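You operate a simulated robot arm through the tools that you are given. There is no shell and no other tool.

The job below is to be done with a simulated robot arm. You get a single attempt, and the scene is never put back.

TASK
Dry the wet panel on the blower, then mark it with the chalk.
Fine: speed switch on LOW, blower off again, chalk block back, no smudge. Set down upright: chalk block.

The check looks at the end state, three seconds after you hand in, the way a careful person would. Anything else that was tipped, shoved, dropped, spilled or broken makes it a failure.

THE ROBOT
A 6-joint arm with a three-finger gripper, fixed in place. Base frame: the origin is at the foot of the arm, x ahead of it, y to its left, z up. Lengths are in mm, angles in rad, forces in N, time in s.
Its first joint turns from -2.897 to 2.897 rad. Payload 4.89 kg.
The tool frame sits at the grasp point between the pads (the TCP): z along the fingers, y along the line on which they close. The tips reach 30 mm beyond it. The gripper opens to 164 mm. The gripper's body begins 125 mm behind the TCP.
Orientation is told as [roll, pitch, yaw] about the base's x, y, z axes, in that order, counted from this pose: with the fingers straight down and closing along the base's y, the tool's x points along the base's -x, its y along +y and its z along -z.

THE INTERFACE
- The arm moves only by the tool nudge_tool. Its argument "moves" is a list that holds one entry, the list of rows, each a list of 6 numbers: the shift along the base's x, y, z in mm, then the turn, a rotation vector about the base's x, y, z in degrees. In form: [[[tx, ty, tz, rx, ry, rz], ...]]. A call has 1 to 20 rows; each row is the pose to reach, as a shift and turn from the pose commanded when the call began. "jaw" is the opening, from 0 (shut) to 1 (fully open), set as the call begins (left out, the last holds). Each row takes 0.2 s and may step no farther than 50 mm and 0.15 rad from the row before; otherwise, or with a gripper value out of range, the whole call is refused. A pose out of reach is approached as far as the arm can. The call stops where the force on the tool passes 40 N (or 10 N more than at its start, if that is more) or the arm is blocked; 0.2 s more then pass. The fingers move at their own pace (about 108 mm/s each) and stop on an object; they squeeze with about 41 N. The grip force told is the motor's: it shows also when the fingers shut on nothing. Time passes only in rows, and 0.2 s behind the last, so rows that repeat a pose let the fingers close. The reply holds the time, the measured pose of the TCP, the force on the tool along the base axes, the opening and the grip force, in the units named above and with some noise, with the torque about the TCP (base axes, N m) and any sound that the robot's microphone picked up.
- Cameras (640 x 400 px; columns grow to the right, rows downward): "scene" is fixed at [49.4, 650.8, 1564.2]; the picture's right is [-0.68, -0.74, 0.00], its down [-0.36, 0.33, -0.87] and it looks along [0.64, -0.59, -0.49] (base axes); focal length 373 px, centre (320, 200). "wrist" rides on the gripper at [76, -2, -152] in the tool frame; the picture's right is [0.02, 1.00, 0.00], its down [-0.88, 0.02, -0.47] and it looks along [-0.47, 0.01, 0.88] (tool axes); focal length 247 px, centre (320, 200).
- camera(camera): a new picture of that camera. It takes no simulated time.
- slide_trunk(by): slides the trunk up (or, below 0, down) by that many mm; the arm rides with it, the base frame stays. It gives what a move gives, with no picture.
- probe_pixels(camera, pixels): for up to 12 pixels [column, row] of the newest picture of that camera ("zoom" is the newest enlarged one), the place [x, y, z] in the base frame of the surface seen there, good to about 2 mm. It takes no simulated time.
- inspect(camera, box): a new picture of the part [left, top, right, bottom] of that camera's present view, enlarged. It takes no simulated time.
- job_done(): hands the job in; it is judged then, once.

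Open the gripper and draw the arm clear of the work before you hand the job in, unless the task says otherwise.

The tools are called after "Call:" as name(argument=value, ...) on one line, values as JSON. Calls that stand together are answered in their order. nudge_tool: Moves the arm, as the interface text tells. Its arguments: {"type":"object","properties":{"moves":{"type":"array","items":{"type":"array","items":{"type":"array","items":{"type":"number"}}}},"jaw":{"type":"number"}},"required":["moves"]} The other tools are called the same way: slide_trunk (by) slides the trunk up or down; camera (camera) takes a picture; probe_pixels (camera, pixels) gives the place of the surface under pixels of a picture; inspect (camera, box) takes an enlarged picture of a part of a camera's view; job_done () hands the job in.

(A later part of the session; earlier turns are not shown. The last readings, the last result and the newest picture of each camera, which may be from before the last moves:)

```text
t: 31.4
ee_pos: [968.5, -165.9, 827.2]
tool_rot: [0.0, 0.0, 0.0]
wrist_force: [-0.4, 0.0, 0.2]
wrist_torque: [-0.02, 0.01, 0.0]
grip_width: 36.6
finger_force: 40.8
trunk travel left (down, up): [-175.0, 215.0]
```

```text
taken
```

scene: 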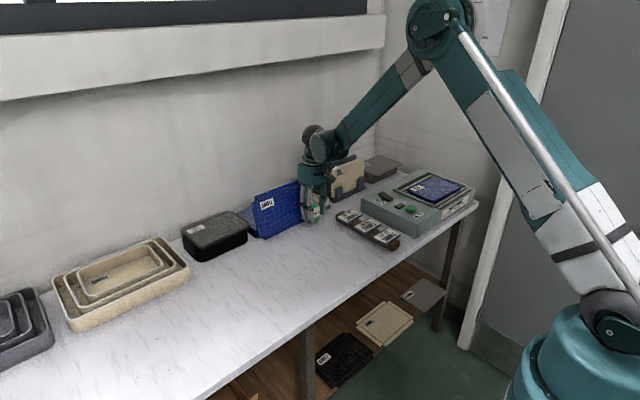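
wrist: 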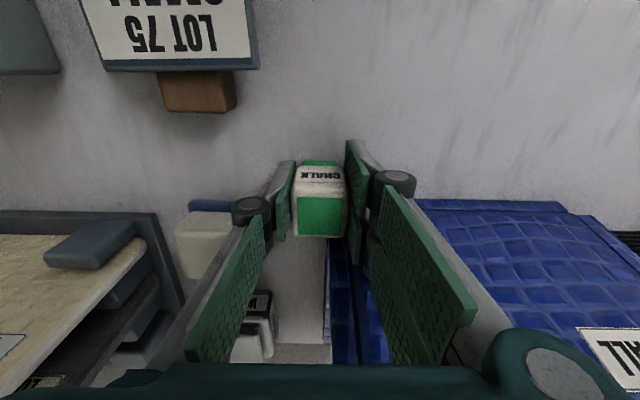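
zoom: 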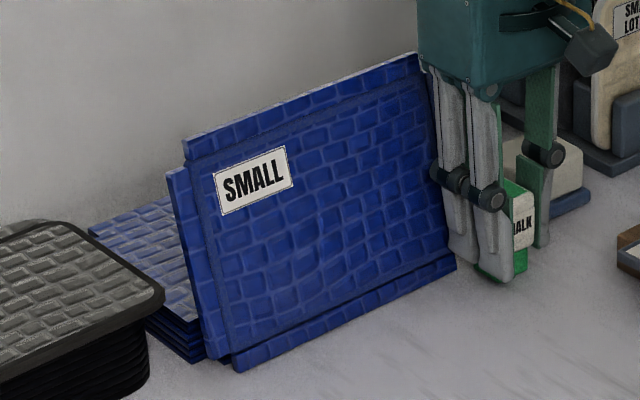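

The chalk is gripped (36.6 mm). I lift it just 4 mm and shift 11 mm to -y so its green base clears the lid's corner, watching the lid.

Call:
nudge_tool(moves=[[[0, 0, 2, 0, 0, 0], [0, 0, 4, 0, 0, 0], [0, -4, 4, 0, 0, 0], [0, -8, 4, 0, 0, 0], [0, -11, 4, 0, 0, 0], [0, -11, 4, 0, 0, 0]]])

Call:
inspect(camera="scene", box=[230, 170, 330, 245])

Call:
camera(camera="wrist")

```text
t: 32.8
ee_pos: [966.5, -177.1, 831.7]
tool_rot: [-0.001, 0.001, -0.001]
wrist_force: [-0.5, -0.8, -0.5]
wrist_torque: [-0.04, 0.0, 0.02]
grip_width: 36.8
finger_force: 40.9
trunk travel left (down, up): [-175.0, 215.0]
```

```text
5.33 times, centred on (280, 208) of scene
```

zoom: 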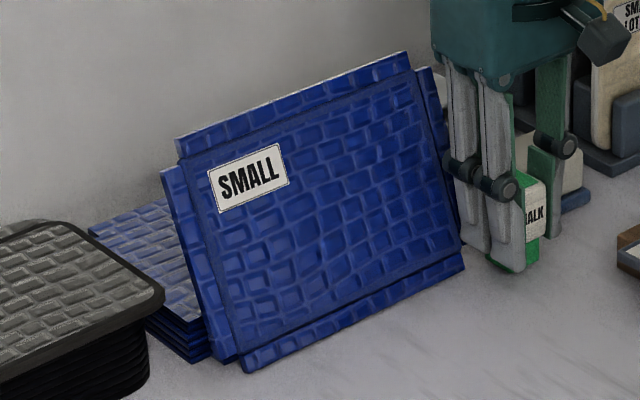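

```text
taken
```

wrist: 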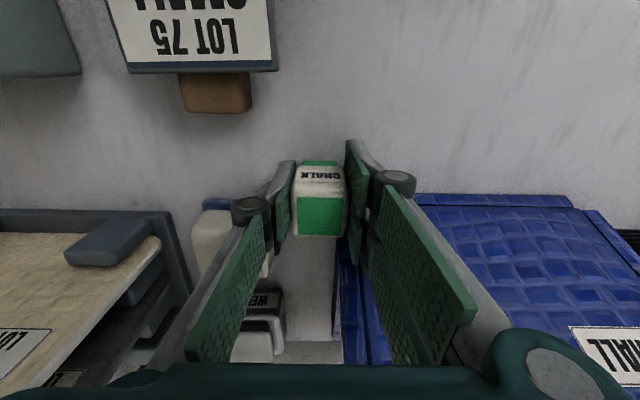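

The lid has leaned back a bit, its foot sliding forward. I probe it to see its pose.

Call:
camera(camera="scene")

Call:
probe_pixels(camera="scene", pixels=[[305, 181], [278, 238], [316, 220], [280, 210], [264, 182], [300, 185], [312, 190], [246, 217], [308, 182]])

Call:
probe_pixels(camera="wrist", pixels=[[440, 198], [500, 198], [560, 198], [440, 225], [560, 225], [345, 270], [380, 345], [600, 300], [350, 255], [337, 300]])

```text
taken
```

scene: 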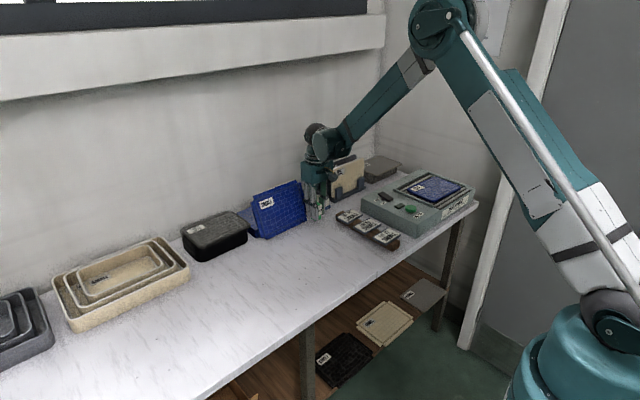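

```text
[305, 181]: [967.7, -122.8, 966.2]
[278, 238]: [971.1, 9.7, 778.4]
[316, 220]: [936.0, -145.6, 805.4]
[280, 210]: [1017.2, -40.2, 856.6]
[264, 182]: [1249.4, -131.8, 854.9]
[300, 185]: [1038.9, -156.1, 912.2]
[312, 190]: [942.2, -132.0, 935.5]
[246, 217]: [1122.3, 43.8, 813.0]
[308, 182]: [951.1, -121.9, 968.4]
```

```text
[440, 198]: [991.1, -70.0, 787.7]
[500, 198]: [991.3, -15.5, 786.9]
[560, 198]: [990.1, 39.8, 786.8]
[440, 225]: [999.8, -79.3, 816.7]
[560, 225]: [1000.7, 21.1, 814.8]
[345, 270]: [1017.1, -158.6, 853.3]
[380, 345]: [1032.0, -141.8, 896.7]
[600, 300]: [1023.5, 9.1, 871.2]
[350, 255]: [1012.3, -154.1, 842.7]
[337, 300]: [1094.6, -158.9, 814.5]
```

The lid is now about 70° steep and still held by the finger. I raise slowly in small steps to let it follow back onto the stack.

Call:
nudge_tool(moves=[[[0, 0, 2, 0, 0, 0], [0, 0, 4, 0, 0, 0], [0, 0, 6, 0, 0, 0], [0, 0, 8, 0, 0, 0], [0, 0, 10, 0, 0, 0], [0, 0, 12, 0, 0, 0]]])

Call:
inspect(camera="scene", box=[230, 170, 330, 245])

Call:
camera(camera="wrist")

Call:
probe_pixels(camera="wrist", pixels=[[440, 198], [500, 198], [560, 198], [440, 225], [560, 225], [345, 270], [380, 345], [600, 300]])

```text
t: 34.2
ee_pos: [967.5, -177.5, 844.5]
tool_rot: [0.0, 0.002, 0.0]
wrist_force: [-0.3, -0.3, 0.6]
wrist_torque: [-0.01, -0.01, 0.0]
grip_width: 36.5
finger_force: 40.9
trunk travel left (down, up): [-175.0, 215.0]
```

```text
5.33 times, centred on (280, 208) of scene
```

zoom: 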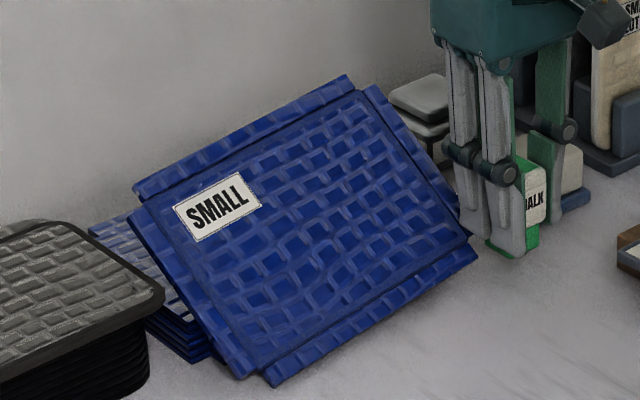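

```text
taken
```

wrist: 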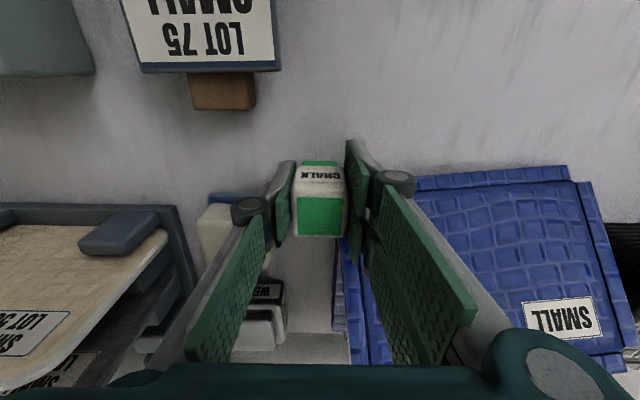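

```text
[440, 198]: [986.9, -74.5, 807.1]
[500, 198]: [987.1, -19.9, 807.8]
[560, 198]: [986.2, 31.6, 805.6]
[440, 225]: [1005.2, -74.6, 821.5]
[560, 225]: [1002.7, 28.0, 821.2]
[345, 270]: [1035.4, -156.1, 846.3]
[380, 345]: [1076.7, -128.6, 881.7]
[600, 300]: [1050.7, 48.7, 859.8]
```

The lid has come down to about 40°, its front still under the fingertip. I keep raising slowly.

Call:
nudge_tool(moves=[[[0, 0, 2, 0, 0, 0], [0, 0, 4, 0, 0, 0], [0, 0, 6, 0, 0, 0], [0, 0, 8, 0, 0, 0], [0, 0, 10, 0, 0, 0]]])

Call:
inspect(camera="scene", box=[230, 170, 330, 245])

Call:
camera(camera="wrist")

Call:
probe_pixels(camera="wrist", pixels=[[440, 190], [500, 190], [560, 190], [440, 225], [560, 225], [345, 270], [380, 345], [580, 280]])

```text
t: 35.4
ee_pos: [966.3, -176.7, 854.3]
tool_rot: [-0.001, 0.0, 0.0]
wrist_force: [-0.5, 0.3, 0.6]
wrist_torque: [-0.01, 0.01, -0.04]
grip_width: 36.8
finger_force: 41.1
trunk travel left (down, up): [-175.0, 215.0]
```

```text
5.33 times, centred on (280, 208) of scene
```

zoom: 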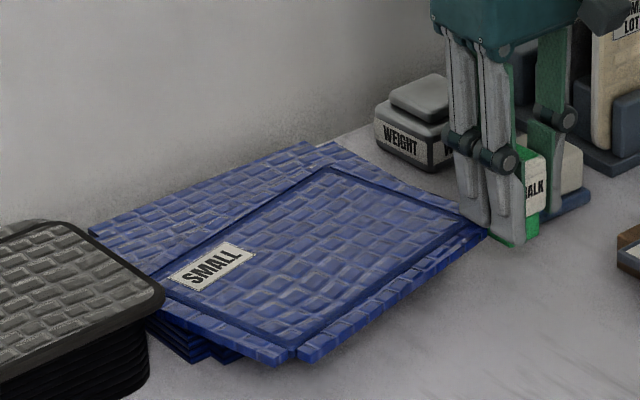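

```text
taken
```

wrist: 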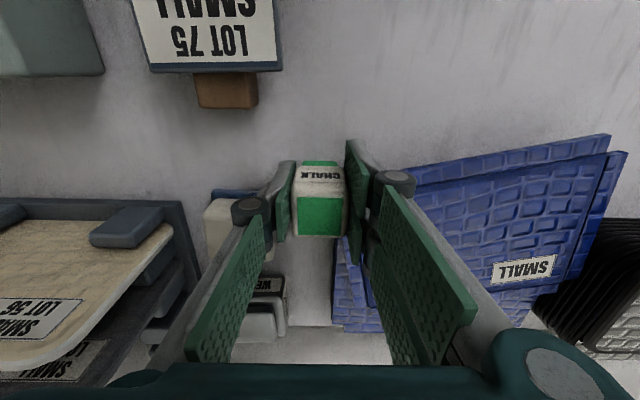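

```text
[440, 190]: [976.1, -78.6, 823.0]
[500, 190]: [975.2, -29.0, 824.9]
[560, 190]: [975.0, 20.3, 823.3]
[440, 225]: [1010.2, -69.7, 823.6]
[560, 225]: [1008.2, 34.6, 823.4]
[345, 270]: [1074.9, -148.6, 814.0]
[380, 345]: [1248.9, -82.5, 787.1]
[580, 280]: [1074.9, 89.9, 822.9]
```

The lid has landed flat on its stack but is yawed and shifted forward; I'll put it right later, with the chalk out of the way. First I raise the chalk clear, and measure the finger pair to know its true footprint.

Call:
nudge_tool(moves=[[[0, 0, 3, 0, 0, 0], [0, 0, 6, 0, 0, 0], [0, 0, 15, 0, 0, 0], [0, 0, 40, 0, 0, 0], [0, 0, 80, 0, 0, 0], [0, 0, 120, 0, 0, 0], [-40, 0, 135, 0, 0, 0], [-80, 0, 135, 0, 0, 0], [-80, 0, 135, 0, 0, 0]]])

Call:
camera(camera="wrist")

Call:
camera(camera="scene")

Call:
inspect(camera="scene", box=[280, 130, 400, 230])

```text
t: 37.4
ee_pos: [886.1, -178.4, 987.9]
tool_rot: [-0.001, 0.0, 0.0]
wrist_force: [0.0, 0.4, -0.5]
wrist_torque: [-0.05, -0.15, -0.01]
grip_width: 36.7
finger_force: 41.1
trunk travel left (down, up): [-175.0, 215.0]
```

```text
taken
```

wrist: 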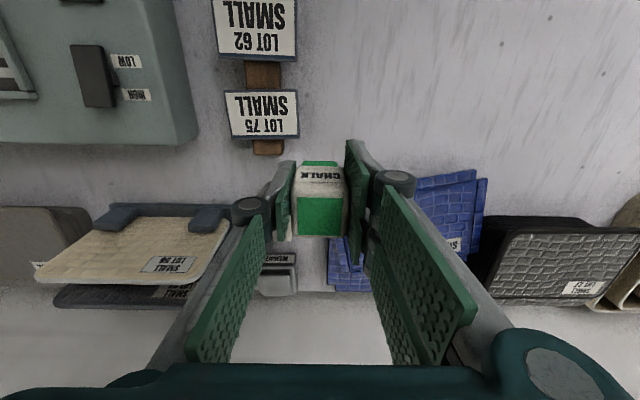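

```text
taken
```

scene: 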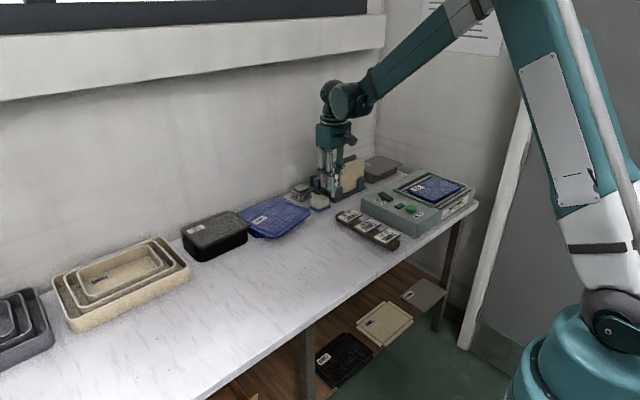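

```text
4.00 times, centred on (340, 180) of scene
```

zoom: 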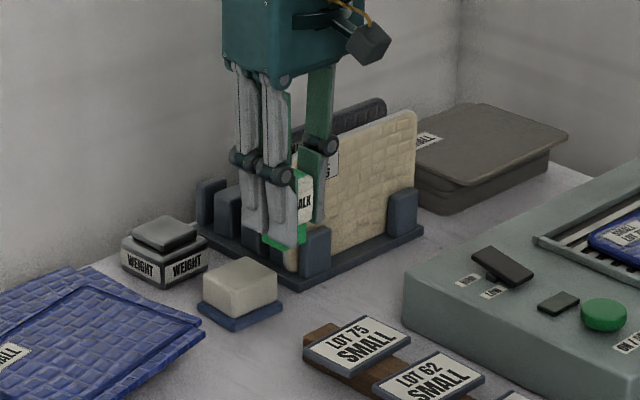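

I probe the finger pair's edges and the lid's present corners.

Call:
probe_pixels(camera="zoom", pixels=[[245, 210], [257, 210], [270, 215], [285, 215], [283, 240], [252, 232], [290, 235], [303, 205], [312, 215], [205, 320], [125, 395], [75, 268]])

Call:
inspect(camera="scene", box=[170, 170, 330, 270])

```text
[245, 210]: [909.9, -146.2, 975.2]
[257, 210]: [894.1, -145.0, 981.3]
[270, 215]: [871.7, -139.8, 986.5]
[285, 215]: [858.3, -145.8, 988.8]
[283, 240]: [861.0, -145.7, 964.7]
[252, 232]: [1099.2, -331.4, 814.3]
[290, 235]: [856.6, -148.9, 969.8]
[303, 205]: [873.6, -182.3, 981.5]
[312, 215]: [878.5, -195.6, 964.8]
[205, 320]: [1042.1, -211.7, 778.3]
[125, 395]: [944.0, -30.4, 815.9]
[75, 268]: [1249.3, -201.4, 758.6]
```

```text
4.00 times, centred on (250, 220) of scene
```

zoom: 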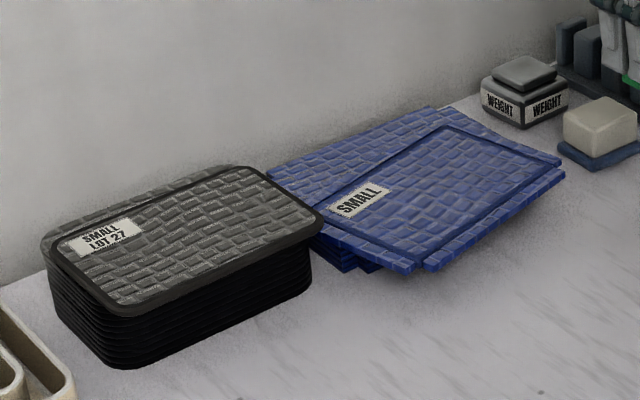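

The pair spans about ±28 mm in x around the TCP. The chalk is held firmly, base ~49 mm below the TCP; I carry it high over to the dry panel's centre near (725,-615).

Call:
nudge_tool(moves=[[[-17, -44, 10, 0, 0, 0], [-34, -88, 10, 0, 0, 0], [-51, -132, 10, 0, 0, 0], [-68, -176, 10, 0, 0, 0], [-85, -220, 10, 0, 0, 0], [-102, -264, 10, 0, 0, 0], [-119, -308, 10, 0, 0, 0], [-136, -352, 10, 0, 0, 0], [-153, -396, 10, 0, 0, 0], [-168, -437, 10, 0, 0, 0], [-168, -437, -20, 0, 0, 0], [-168, -437, -50, 0, 0, 0], [-168, -437, -50, 0, 0, 0]]])

Call:
camera(camera="wrist")

Call:
inspect(camera="scene", box=[385, 140, 485, 215])

```text
t: 40.2
ee_pos: [719.5, -615.3, 938.3]
tool_rot: [-0.001, 0.001, 0.0]
wrist_force: [-0.7, -0.4, -1.0]
wrist_torque: [0.09, 0.03, -0.03]
grip_width: 36.6
finger_force: 41.2
trunk travel left (down, up): [-175.0, 215.0]
```

```text
taken
```

wrist: 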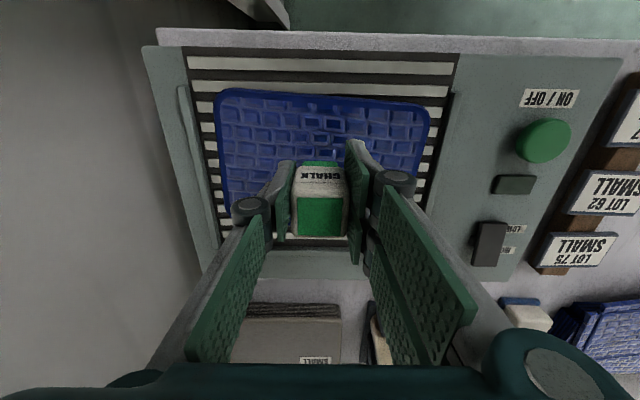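

```text
5.33 times, centred on (435, 178) of scene
```

zoom: 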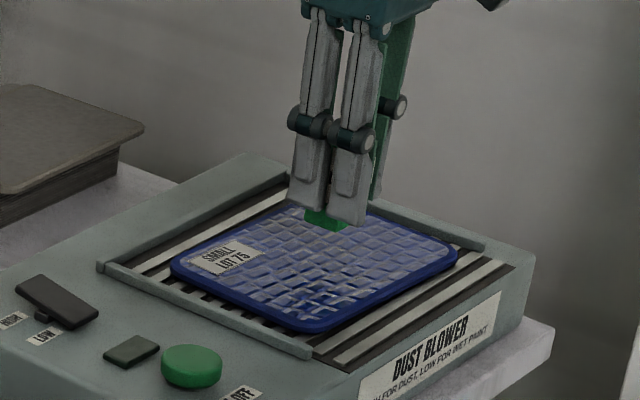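

The chalk hovers about 34 mm over the panel. I lower it in small steps until contact is felt.

Call:
nudge_tool(moves=[[[0, 0, -15, 0, 0, 0], [0, 0, -25, 0, 0, 0], [0, 0, -29, 0, 0, 0], [0, 0, -31, 0, 0, 0], [0, 0, -32, 0, 0, 0], [0, 0, -33, 0, 0, 0]]])

```text
t: 41.6
ee_pos: [718.2, -614.6, 906.2]
tool_rot: [-0.001, 0.0, 0.0]
wrist_force: [0.1, 0.8, -0.7]
wrist_torque: [0.02, -0.01, 0.03]
grip_width: 36.9
finger_force: 40.8
trunk travel left (down, up): [-175.0, 215.0]
```

No contact force yet; I go on in 1 mm steps.

Call:
nudge_tool(moves=[[[0, 0, -1, 0, 0, 0], [0, 0, -2, 0, 0, 0], [0, 0, -3, 0, 0, 0]]])

Call:
inspect(camera="scene", box=[385, 140, 485, 215])

```text
t: 42.6
ee_pos: [718.7, -613.8, 904.7]
tool_rot: [-0.002, -0.001, 0.002]
wrist_force: [-1.2, 2.8, 27.1]
wrist_torque: [0.2, -0.06, 0.02]
grip_width: 36.8
finger_force: 41.0
trunk travel left (down, up): [-175.0, 215.0]
stopped in row 3: the force on the tool passed its limit at 41 N (the readings are from after the stop); the commanded pose is now the measured one
```

```text
5.33 times, centred on (435, 178) of scene
```

zoom: 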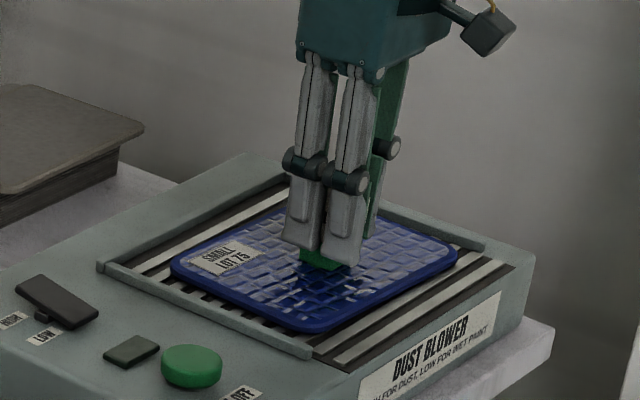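

The chalk has pressed firmly on the panel (27 N). I lift straight up and check for the mark.

Call:
nudge_tool(moves=[[[0, 0, 3, 0, 0, 0], [0, 0, 10, 0, 0, 0], [0, 0, 40, 0, 0, 0], [0, 0, 80, 0, 0, 0], [0, 30, 100, 0, 0, 0], [0, 75, 100, 0, 0, 0], [0, 120, 100, 0, 0, 0], [0, 150, 100, 0, 0, 0], [0, 150, 100, 0, 0, 0]]])

Call:
camera(camera="wrist")

Call:
inspect(camera="scene", box=[385, 155, 485, 230])

Call:
inspect(camera="wrist", box=[40, 60, 300, 240])

```text
t: 44.6
ee_pos: [717.3, -465.8, 1005.6]
tool_rot: [-0.004, 0.0, -0.001]
wrist_force: [0.3, 0.6, -0.9]
wrist_torque: [-0.02, 0.02, 0.0]
grip_width: 36.7
finger_force: 41.1
trunk travel left (down, up): [-175.0, 215.0]
```

```text
taken
```

wrist: 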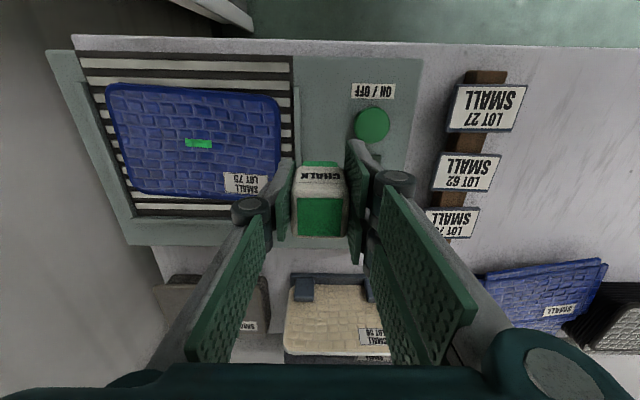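

```text
5.33 times, centred on (435, 192) of scene
```

zoom: 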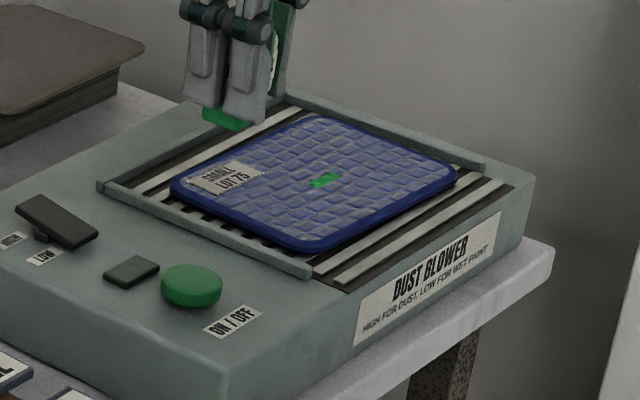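

```text
2.22 times, centred on (170, 150) of wrist
```

zoom: 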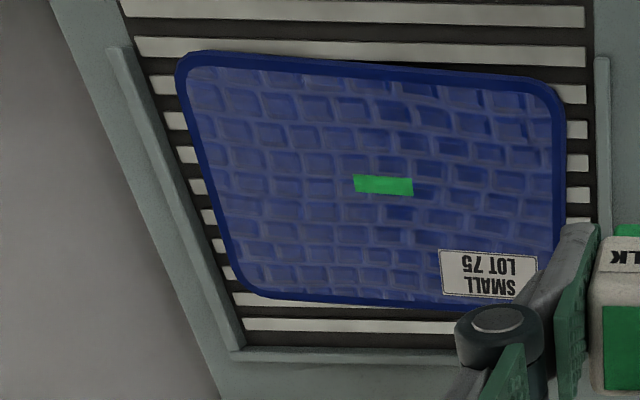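

The mark is clean with no smudge. Now I carry the chalk to a free table spot near (800,-90) to park it while I repair the lid.

Call:
nudge_tool(moves=[[[10, 47, 0, 0, 0, 0], [20, 94, 0, 0, 0, 0], [30, 141, 0, 0, 0, 0], [40, 188, 0, 0, 0, 0], [50, 235, 0, 0, 0, 0], [60, 282, 0, 0, 0, 0], [70, 329, 0, 0, 0, 0], [81, 374, 0, 0, 0, 0], [81, 374, -40, 0, 0, 0], [81, 374, -80, 0, 0, 0], [81, 374, -120, 0, 0, 0], [81, 374, -150, 0, 0, 0], [81, 374, -165, 0, 0, 0], [81, 374, -165, 0, 0, 0]]])

Call:
camera(camera="wrist")

Call:
camera(camera="scene")

```text
t: 47.6
ee_pos: [800.4, -90.2, 839.6]
tool_rot: [-0.001, -0.001, -0.001]
wrist_force: [-0.1, 0.3, -0.2]
wrist_torque: [-0.02, 0.03, 0.0]
grip_width: 36.6
finger_force: 40.8
trunk travel left (down, up): [-175.0, 215.0]
```

```text
taken
```

wrist: 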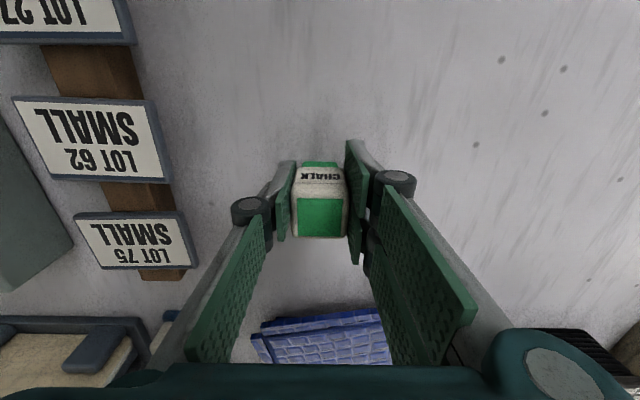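

```text
taken
```

scene: 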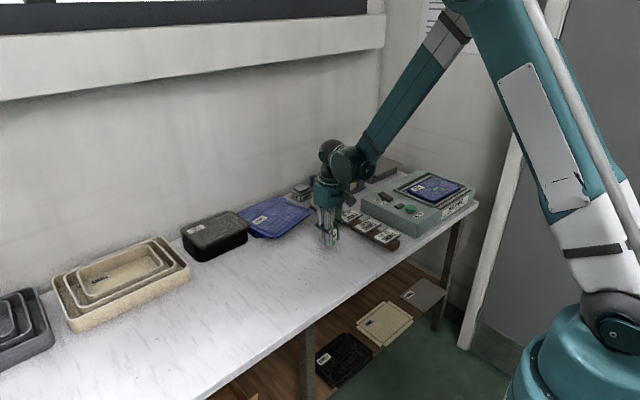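

The spot is clear. I lower the chalk gently to the table in 1–2 mm steps.

Call:
nudge_tool(moves=[[[0, 0, -4, 0, 0, 0], [0, 0, -7, 0, 0, 0], [0, 0, -9, 0, 0, 0], [0, 0, -10, 0, 0, 0], [0, 0, -11, 0, 0, 0], [0, 0, -11, 0, 0, 0]]])

```text
t: 49.0
ee_pos: [799.7, -90.6, 827.9]
tool_rot: [0.0, 0.0, 0.0]
wrist_force: [0.6, 0.1, 0.4]
wrist_torque: [-0.01, -0.03, -0.02]
grip_width: 36.8
finger_force: 40.7
trunk travel left (down, up): [-175.0, 215.0]
```

Barely at the table; I lower a touch more.

Call:
nudge_tool(moves=[[[0, 0, -0.5, 0, 0, 0], [0, 0, -1, 0, 0, 0], [0, 0, -1, 0, 0, 0]]])

```text
t: 49.8
ee_pos: [800.6, -91.2, 827.4]
tool_rot: [0.001, -0.003, -0.001]
wrist_force: [2.8, -0.7, 10.7]
wrist_torque: [-0.02, -0.18, 0.04]
grip_width: 36.9
finger_force: 41.0
trunk travel left (down, up): [-175.0, 215.0]
```

Contact at 10.7 N: the chalk stands on the table. I release to 60 mm and check before rising.

Call:
nudge_tool(moves=[[[0, 0, 0, 0, 0, 0], [0, 0, 0, 0, 0, 0], [0, 0, 0, 0, 0, 0]]], jaw=0.4)

Call:
camera(camera="wrist")

```text
t: 50.6
ee_pos: [800.3, -90.6, 828.2]
tool_rot: [0.0, 0.0, -0.001]
wrist_force: [-0.6, 0.6, 0.2]
wrist_torque: [-0.01, -0.02, -0.02]
grip_width: 65.3
finger_force: 0.0
trunk travel left (down, up): [-175.0, 215.0]
```

```text
taken
```

wrist: 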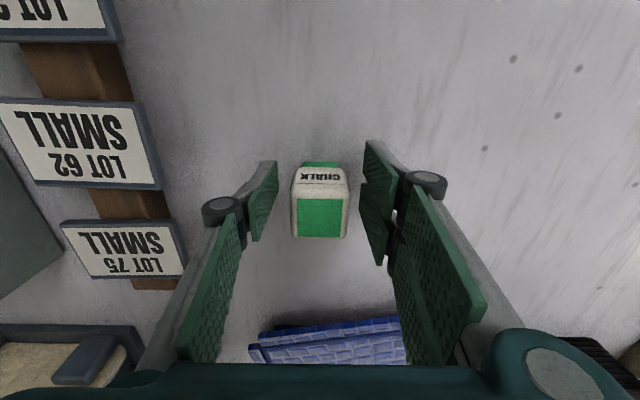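

The chalk stands upright. I rise and return to the earlier viewing pose (800,-175,1009) with the jaw wide, to compare the lid with its original position.

Call:
nudge_tool(moves=[[[0, 0, 40, 0, 0, 0], [0, 0, 80, 0, 0, 0], [0, 0, 120, 0, 0, 0], [0, 0, 160, 0, 0, 0], [0, -20, 181, 0, 0, 0], [0.6, -50, 181, 0, 0, 0], [0.6, -85.1, 181, 0, 0, 0], [0.6, -85.1, 181, 0, 0, 0]]], jaw=0.4)

Call:
nudge_tool(moves=[[[0, 0, 0, 0, 0, 0], [0, 0, 0, 0, 0, 0], [0, 0, 0, 0, 0, 0]]], jaw=1)

Call:
camera(camera="wrist")

Call:
inspect(camera="wrist", box=[300, 200, 500, 325])

Call:
inspect(camera="scene", box=[200, 175, 340, 262])

```text
t: 52.4
ee_pos: [800.5, -176.3, 1008.0]
tool_rot: [0.0, 0.0, 0.0]
wrist_force: [-0.3, 0.3, -0.3]
wrist_torque: [0.03, -0.03, -0.02]
grip_width: 65.6
finger_force: 0.0
trunk travel left (down, up): [-175.0, 215.0]
```

```text
t: 53.2
ee_pos: [802.1, -175.6, 1007.8]
tool_rot: [0.0, -0.001, 0.0]
wrist_force: [0.9, 0.1, -0.3]
wrist_torque: [0.0, -0.02, -0.03]
grip_width: 164.2
finger_force: 0.2
trunk travel left (down, up): [-175.0, 215.0]
```

```text
taken
```

wrist: 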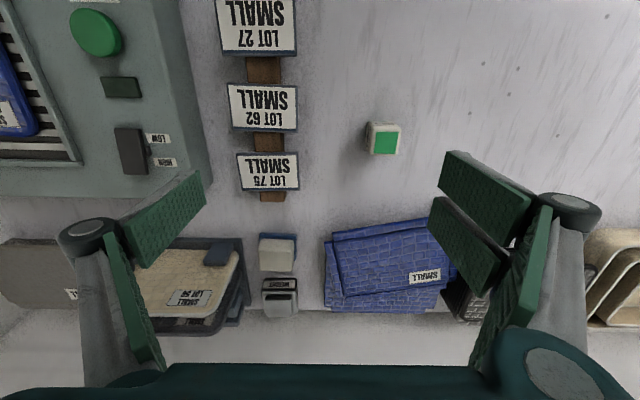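

```text
3.20 times, centred on (400, 262) of wrist
```

zoom: 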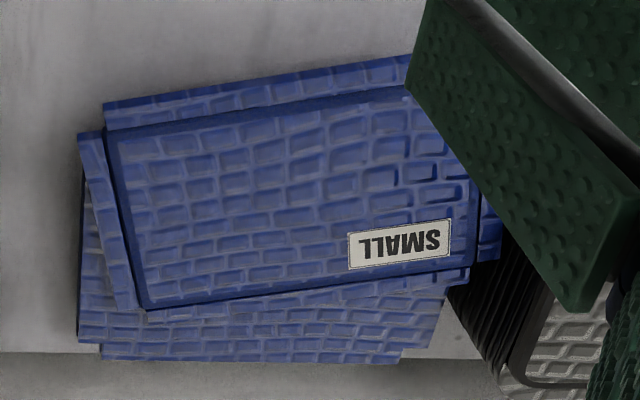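

```text
4.57 times, centred on (270, 218) of scene
```

zoom: 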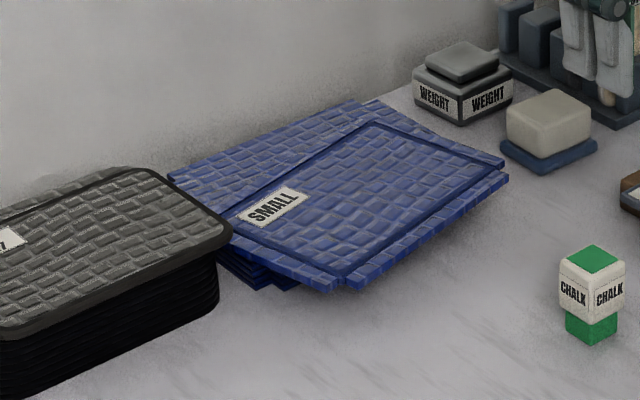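

The lid's label is at (425,277), originally (411,295), so it must go back and rotate to align with the stack beneath. I probe lid and stack corners precisely.

Call:
inspect(camera="wrist", box=[300, 200, 500, 325])

Call:
probe_pixels(camera="zoom", pixels=[[108, 108], [400, 62], [85, 138], [130, 303], [112, 140], [147, 302], [464, 262], [84, 335], [105, 354], [395, 356], [492, 250], [436, 318]])

Call:
inspect(camera="scene", box=[230, 190, 320, 246])

Call:
probe_pixels(camera="zoom", pixels=[[600, 165], [355, 325], [315, 335], [175, 240], [130, 215], [60, 195], [100, 240], [160, 280], [40, 130], [420, 75], [200, 290], [610, 180]])

```text
3.20 times, centred on (400, 262) of wrist
```

zoom: 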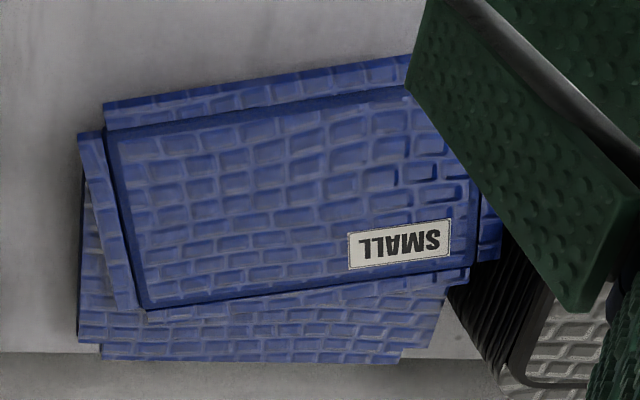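

```text
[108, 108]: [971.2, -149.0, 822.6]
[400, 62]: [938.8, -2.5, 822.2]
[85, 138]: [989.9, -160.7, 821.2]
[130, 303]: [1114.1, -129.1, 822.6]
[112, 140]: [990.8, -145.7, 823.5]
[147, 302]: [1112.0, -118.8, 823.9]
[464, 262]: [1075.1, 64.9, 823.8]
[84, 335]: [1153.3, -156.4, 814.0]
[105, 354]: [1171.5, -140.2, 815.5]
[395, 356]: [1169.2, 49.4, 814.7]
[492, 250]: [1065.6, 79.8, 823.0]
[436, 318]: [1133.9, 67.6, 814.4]
```

```text
7.11 times, centred on (275, 218) of scene
```

zoom: 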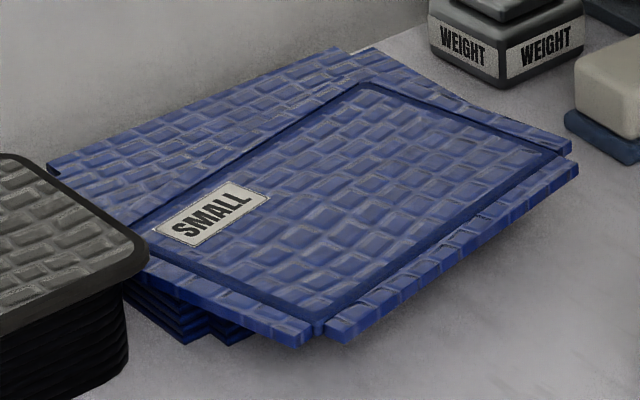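

```text
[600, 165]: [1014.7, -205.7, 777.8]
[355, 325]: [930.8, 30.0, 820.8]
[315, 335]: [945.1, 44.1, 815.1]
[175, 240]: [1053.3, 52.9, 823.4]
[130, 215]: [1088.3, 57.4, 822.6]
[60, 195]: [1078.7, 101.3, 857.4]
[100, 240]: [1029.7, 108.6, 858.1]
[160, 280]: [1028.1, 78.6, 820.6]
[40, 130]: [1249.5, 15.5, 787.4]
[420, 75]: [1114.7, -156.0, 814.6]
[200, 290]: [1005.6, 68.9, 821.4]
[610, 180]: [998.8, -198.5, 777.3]
```

Reconstructing from the probes: the lid is yawed about +12.5° and displaced about 40 mm forward and 8 mm left of its original place (original front tab edge x≈985, y from -142 to 47). I'll push its left-front edge toward +x with the closed fingers, first moving to just in front of it.

Call:
nudge_tool(moves=[[[18, 45, 0, 0, 0, 0], [36, 90, 0, 0, 0, 0], [54, 135, 0, 0, 0, 0], [72, 180, 0, 0, 0, 0], [72, 185, -40, 0, 0, 0], [72, 185, -80, 0, 0, 0], [72, 185, -120, 0, 0, 0], [72, 185, -155, 0, 0, 0], [72, 185, -171, 0, 0, 0], [72, 185, -171, 0, 0, 0]]], jaw=0)

Call:
camera(camera="wrist")

Call:
inspect(camera="scene", box=[200, 165, 340, 252])

```text
t: 55.4
ee_pos: [875.2, 8.6, 836.6]
tool_rot: [0.0, 0.0, -0.002]
wrist_force: [-1.4, 0.6, -0.2]
wrist_torque: [-0.01, 0.04, 0.03]
grip_width: 0.0
finger_force: 41.3
trunk travel left (down, up): [-175.0, 215.0]
```

```text
taken
```

wrist: 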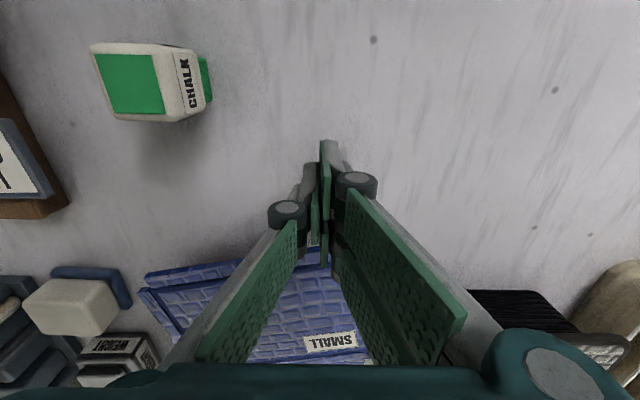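

```text
4.57 times, centred on (270, 208) of scene
```

zoom: 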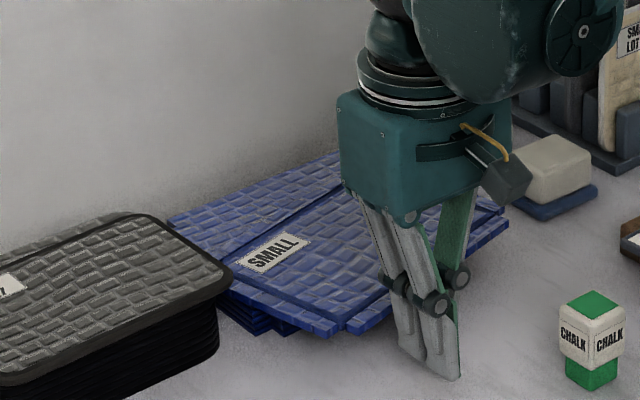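

The tips are in front of the lid. I push slowly along +x, watching forces.

Call:
nudge_tool(moves=[[[15, 0, 0, 0, 0, 0], [25, 0, 0, 0, 0, 0], [30, 0, 0, 0, 0, 0], [34, 0, 0, 0, 0, 0], [38, 0, 0, 0, 0, 0], [42, 0, 0, 0, 0, 0], [46, 0, 0, 0, 0, 0], [50, 0, 0, 0, 0, 0], [50, 0, 0, 0, 0, 0]]])

Call:
camera(camera="wrist")

Call:
inspect(camera="scene", box=[200, 165, 340, 252])

```text
t: 57.4
ee_pos: [923.5, 8.1, 836.3]
tool_rot: [0.0, 0.0, -0.001]
wrist_force: [0.0, -0.5, -0.4]
wrist_torque: [-0.02, 0.04, 0.0]
grip_width: 0.2
finger_force: 41.6
trunk travel left (down, up): [-175.0, 215.0]
```

```text
taken
```

wrist: 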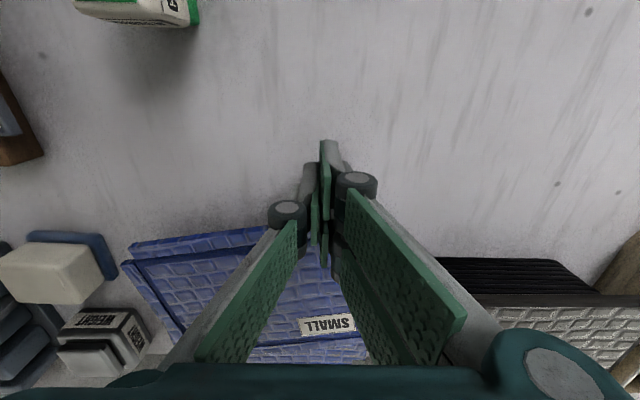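

```text
4.57 times, centred on (270, 208) of scene
```

zoom: 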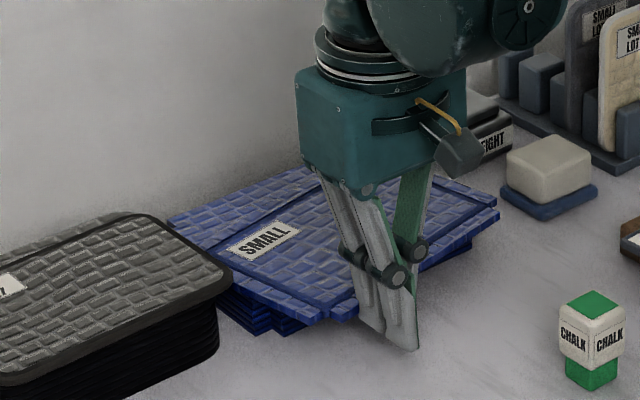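

The lid has turned with little force. I probe its front edge and label to update its pose.

Call:
probe_pixels(camera="wrist", pixels=[[135, 245], [200, 236], [260, 229], [130, 262], [172, 330], [325, 325], [150, 262]])

Call:
probe_pixels(camera="scene", pixels=[[257, 218], [273, 234], [277, 234], [308, 208], [269, 233], [252, 222]])

```text
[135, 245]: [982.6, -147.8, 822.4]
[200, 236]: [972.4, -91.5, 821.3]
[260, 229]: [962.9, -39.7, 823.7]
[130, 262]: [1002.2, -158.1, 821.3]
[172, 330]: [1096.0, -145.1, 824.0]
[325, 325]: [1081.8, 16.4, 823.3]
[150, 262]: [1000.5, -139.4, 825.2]
```

```text
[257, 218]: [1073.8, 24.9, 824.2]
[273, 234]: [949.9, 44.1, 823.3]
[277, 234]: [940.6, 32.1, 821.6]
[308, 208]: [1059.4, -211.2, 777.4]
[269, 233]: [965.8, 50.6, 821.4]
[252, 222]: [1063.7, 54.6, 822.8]
```

The lid is now at about 10° yaw and 24 mm short. To gain rotation I back off, move to the left notch (y≈50) and push on the left tab's front face, where the lever is longer.

Call:
nudge_tool(moves=[[[-15, 0, 0, 0, 0, 0], [-25, 10, 0, 0, 0, 0], [-25, 38, 0, 0, 0, 0], [-10, 38, 0, 0, 0, 0], [0, 38, 0, 0, 0, 0], [5, 38, 0, 0, 0, 0], [10, 38, 0, 0, 0, 0], [14, 38, 0, 0, 0, 0], [18, 38, 0, 0, 0, 0], [22, 38, 0, 0, 0, 0], [26, 38, 0, 0, 0, 0], [26, 38, 0, 0, 0, 0]]])

Call:
camera(camera="wrist")

Call:
inspect(camera="scene", box=[200, 165, 340, 252])

```text
t: 60.0
ee_pos: [949.6, 46.7, 836.4]
tool_rot: [0.001, 0.001, 0.0]
wrist_force: [0.2, -0.6, -0.5]
wrist_torque: [-0.01, 0.02, 0.0]
grip_width: 0.3
finger_force: 40.6
trunk travel left (down, up): [-175.0, 215.0]
```

```text
taken
```

wrist: 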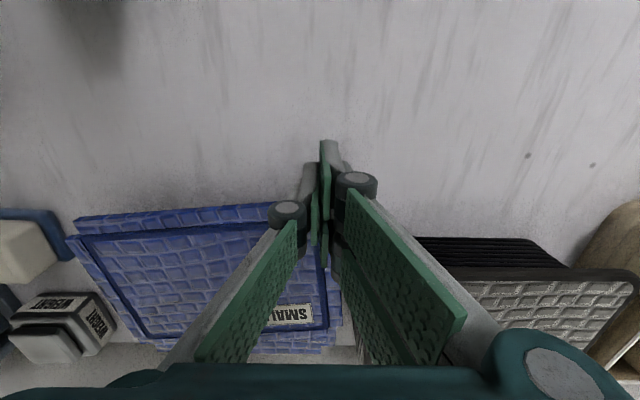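

```text
4.57 times, centred on (270, 208) of scene
```

zoom: 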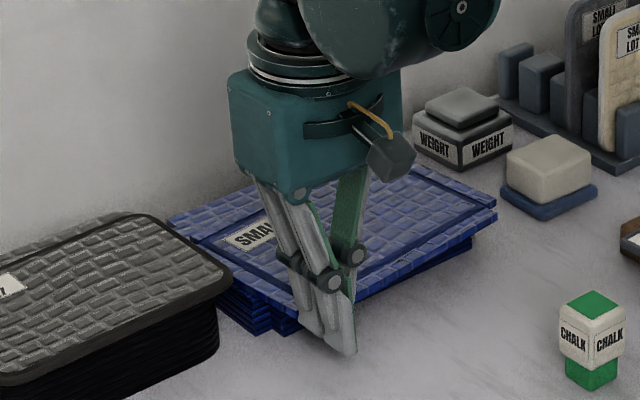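

Call:
probe_pixels(camera="wrist", pixels=[[80, 222], [150, 216], [220, 211], [265, 208], [76, 245], [120, 325], [290, 314], [200, 340], [300, 350], [150, 345], [333, 320]])

Call:
inspect(camera="wrist", box=[50, 190, 350, 370])

```text
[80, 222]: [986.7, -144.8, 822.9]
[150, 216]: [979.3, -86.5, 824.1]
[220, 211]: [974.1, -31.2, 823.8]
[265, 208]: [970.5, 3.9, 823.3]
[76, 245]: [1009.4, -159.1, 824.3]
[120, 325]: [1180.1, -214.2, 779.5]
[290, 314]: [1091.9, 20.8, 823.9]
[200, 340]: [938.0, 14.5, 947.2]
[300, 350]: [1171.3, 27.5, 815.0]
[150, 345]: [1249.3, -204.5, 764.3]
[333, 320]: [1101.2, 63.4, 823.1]
```

```text
2.13 times, centred on (200, 280) of wrist
```

zoom: 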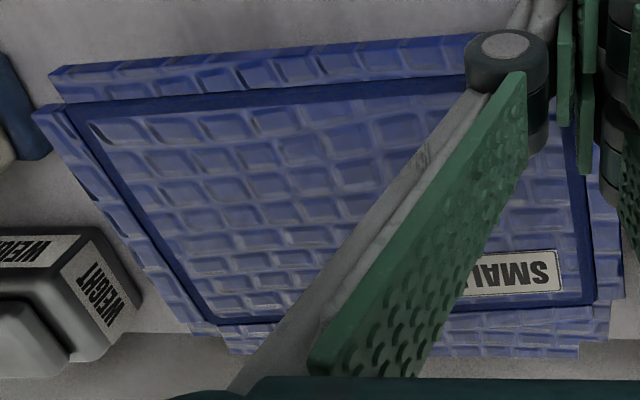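

Now yaw is ~6° and the right-front corner is nearly in place; the left side still needs ~18 mm. I continue the same push by 17 mm.

Call:
nudge_tool(moves=[[[4, 0, 0, 0, 0, 0], [8, 0, 0, 0, 0, 0], [12, 0, 0, 0, 0, 0], [15, 0, 0, 0, 0, 0], [17, 0, 0, 0, 0, 0], [17, 0, 0, 0, 0, 0]]])

Call:
inspect(camera="wrist", box=[50, 190, 350, 370])

Call:
camera(camera="wrist")

```text
t: 61.4
ee_pos: [967.6, 47.1, 837.3]
tool_rot: [0.001, 0.001, 0.002]
wrist_force: [-0.1, 0.0, 0.5]
wrist_torque: [0.01, -0.01, -0.03]
grip_width: 0.1
finger_force: 40.9
trunk travel left (down, up): [-175.0, 215.0]
```

```text
2.13 times, centred on (200, 280) of wrist
```

zoom: 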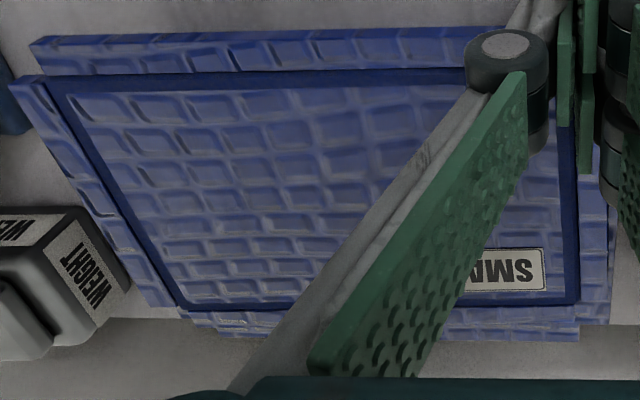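

```text
taken
```

wrist: 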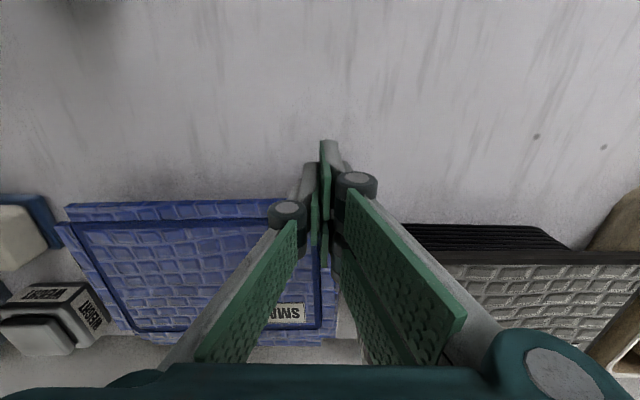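

Call:
probe_pixels(camera="wrist", pixels=[[70, 209], [120, 207], [180, 204], [240, 203], [270, 203], [62, 232], [110, 305], [290, 314], [324, 280], [334, 300], [250, 343], [150, 335]])

```text
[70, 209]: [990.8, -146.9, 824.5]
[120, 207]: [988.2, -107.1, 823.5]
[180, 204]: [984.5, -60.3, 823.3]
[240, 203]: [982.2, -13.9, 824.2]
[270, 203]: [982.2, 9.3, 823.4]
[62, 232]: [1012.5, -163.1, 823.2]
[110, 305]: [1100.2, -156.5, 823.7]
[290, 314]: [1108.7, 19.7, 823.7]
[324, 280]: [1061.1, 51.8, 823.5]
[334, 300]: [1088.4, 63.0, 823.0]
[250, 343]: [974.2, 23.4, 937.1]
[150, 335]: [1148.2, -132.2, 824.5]
```

The lid is now within ~3° and a few mm of its original pose. A last 5 mm push on the left side will nearly square it.

Call:
nudge_tool(moves=[[[2, 0, 0, 0, 0, 0], [4, 0, 0, 0, 0, 0], [5, 0, 0, 0, 0, 0], [5, 0, 0, 0, 0, 0], [0, 0, 0, 0, 0, 0], [-20, 0, 0, 0, 0, 0], [-50, 0, 20, 0, 0, 0], [-80, -20, 50, 0, 0, 0], [-110, -50, 70, 0, 0, 0], [-140, -80, 90, 0, 0, 0], [-155, -110, 120, 0, 0, 0], [-165, -150, 140, 0, 0, 0], [-165, -190, 165, 0, 0, 0], [-165, -223, 171, 0, 0, 0], [-165, -223, 171, 0, 0, 0]]])

Call:
nudge_tool(moves=[[[0, 0, 0, 0, 0, 0], [0, 0, 0, 0, 0, 0], [0, 0, 0, 0, 0, 0]]], jaw=1)

Call:
camera(camera="wrist")

Call:
inspect(camera="wrist", box=[272, 215, 372, 277])

Call:
camera(camera="scene")

Call:
inspect(camera="scene", box=[260, 140, 420, 240])

```text
t: 64.6
ee_pos: [800.0, -176.5, 1007.3]
tool_rot: [-0.001, 0.0, 0.002]
wrist_force: [-0.1, -0.1, 0.6]
wrist_torque: [0.04, 0.0, 0.02]
grip_width: 0.1
finger_force: 41.2
trunk travel left (down, up): [-175.0, 215.0]
```

```text
t: 65.4
ee_pos: [799.9, -176.1, 1007.0]
tool_rot: [0.0, 0.002, 0.0]
wrist_force: [0.1, 0.4, 0.4]
wrist_torque: [0.02, -0.02, 0.04]
grip_width: 163.6
finger_force: 1.2
trunk travel left (down, up): [-175.0, 215.0]
```

```text
taken
```

wrist: 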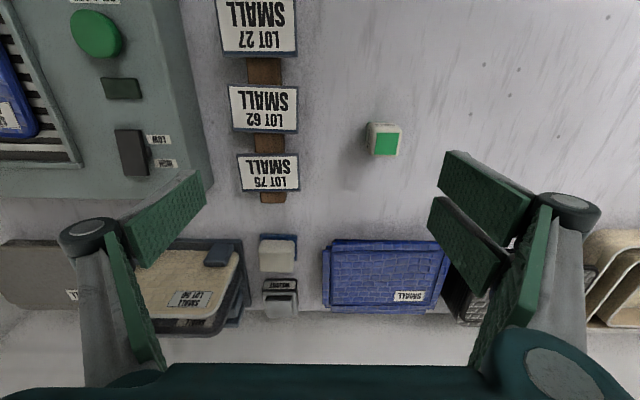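

```text
6.40 times, centred on (322, 246) of wrist
```

zoom: 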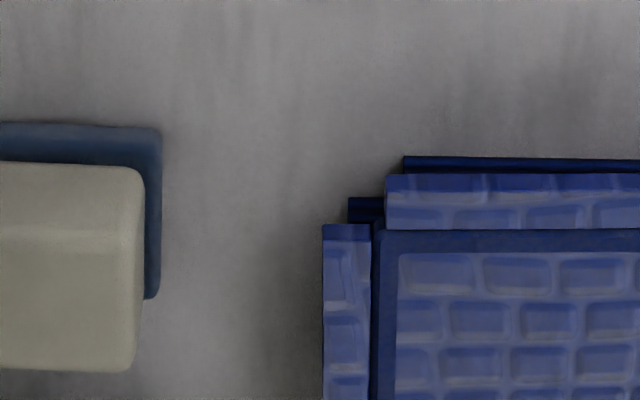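

```text
taken
```

scene: 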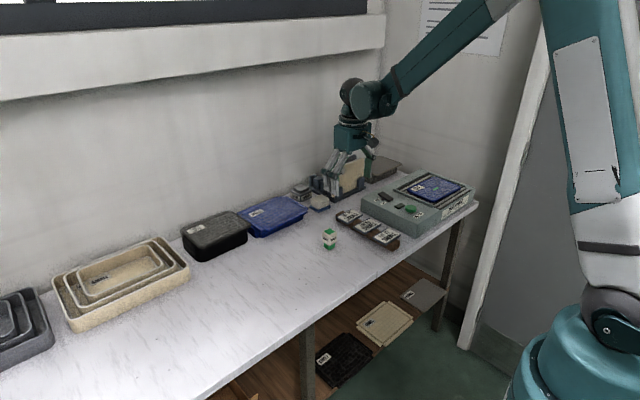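

```text
4.00 times, centred on (340, 190) of scene
```

zoom: 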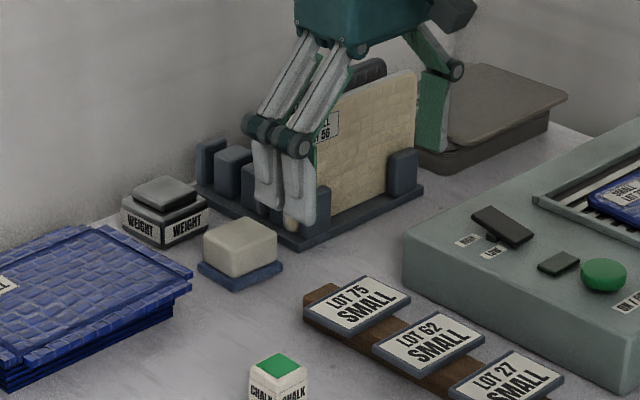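

The label is now at (409,296) versus (411,295) originally, so the lid is back to within ~5 mm. To put the chalk back without touching the lid again, I'll turn the gripper 180° so the single finger is on the lid side; I start turning here, high in free air.

Call:
nudge_tool(moves=[[[0, 0, 0, 0, 0, 8], [0, 0, 0, 0, 0, 16], [0, 0, 0, 0, 0, 24], [0, 0, 0, 0, 0, 32], [0, 0, 0, 0, 0, 40], [0, 0, 0, 0, 0, 48], [0, 0, 0, 0, 0, 56], [0, 0, 0, 0, 0, 64], [0, 0, 0, 0, 0, 72], [0, 0, 0, 0, 0, 80], [0, 0, 0, 0, 0, 88], [0, 0, 0, 0, 0, 88]]], jaw=0.4)

Call:
camera(camera="scene")

```text
t: 68.0
ee_pos: [801.1, -176.5, 1008.9]
tool_rot: [0.0, 0.0, 1.537]
wrist_force: [-0.8, 1.4, -0.4]
wrist_torque: [0.03, -0.01, -0.01]
grip_width: 65.7
finger_force: 0.0
trunk travel left (down, up): [-175.0, 215.0]
```

```text
taken
```

scene: 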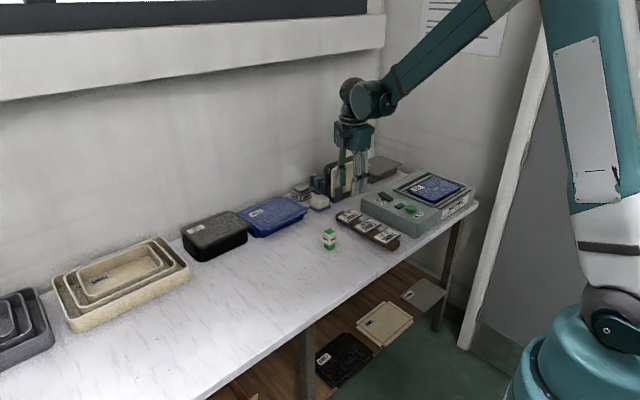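

The wrist follows well at 88°. I continue to 180°.

Call:
nudge_tool(moves=[[[0, 0, 0, 0, 0, 8], [0, 0, 0, 0, 0, 16], [0, 0, 0, 0, 0, 24], [0, 0, 0, 0, 0, 32], [0, 0, 0, 0, 0, 40], [0, 0, 0, 0, 0, 48], [0, 0, 0, 0, 0, 56], [0, 0, 0, 0, 0, 64], [0, 0, 0, 0, 0, 72], [0, 0, 0, 0, 0, 80], [0, 0, 0, 0, 0, 88], [0, 0, 0, 0, 0, 92], [0, 0, 0, 0, 0, 92]]])

Call:
camera(camera="scene")

Call:
camera(camera="wrist")

```text
t: 70.8
ee_pos: [800.9, -175.4, 1006.0]
tool_rot: [0.0, -0.002, 2.786]
wrist_force: [0.6, -0.3, -0.5]
wrist_torque: [0.01, 0.0, 0.02]
grip_width: 65.7
finger_force: 0.1
out of reach, approached as far as the arm can: row 10, 11, 12, 13
trunk travel left (down, up): [-175.0, 215.0]
```

```text
taken
```

scene: 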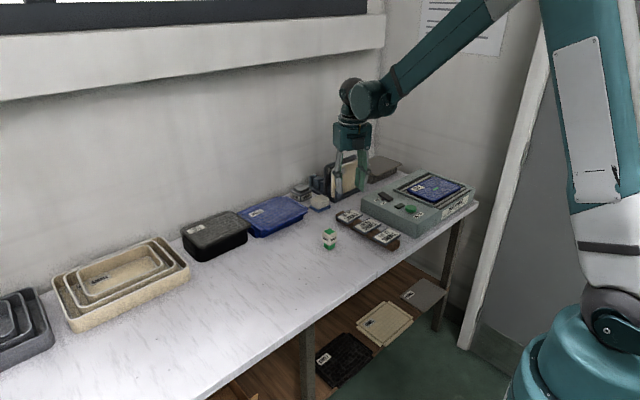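

```text
taken
```

wrist: 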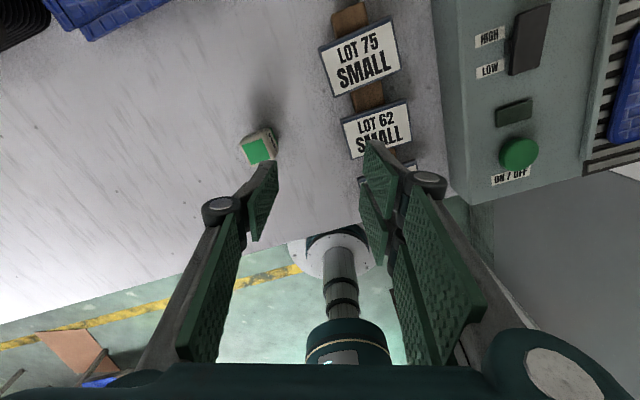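

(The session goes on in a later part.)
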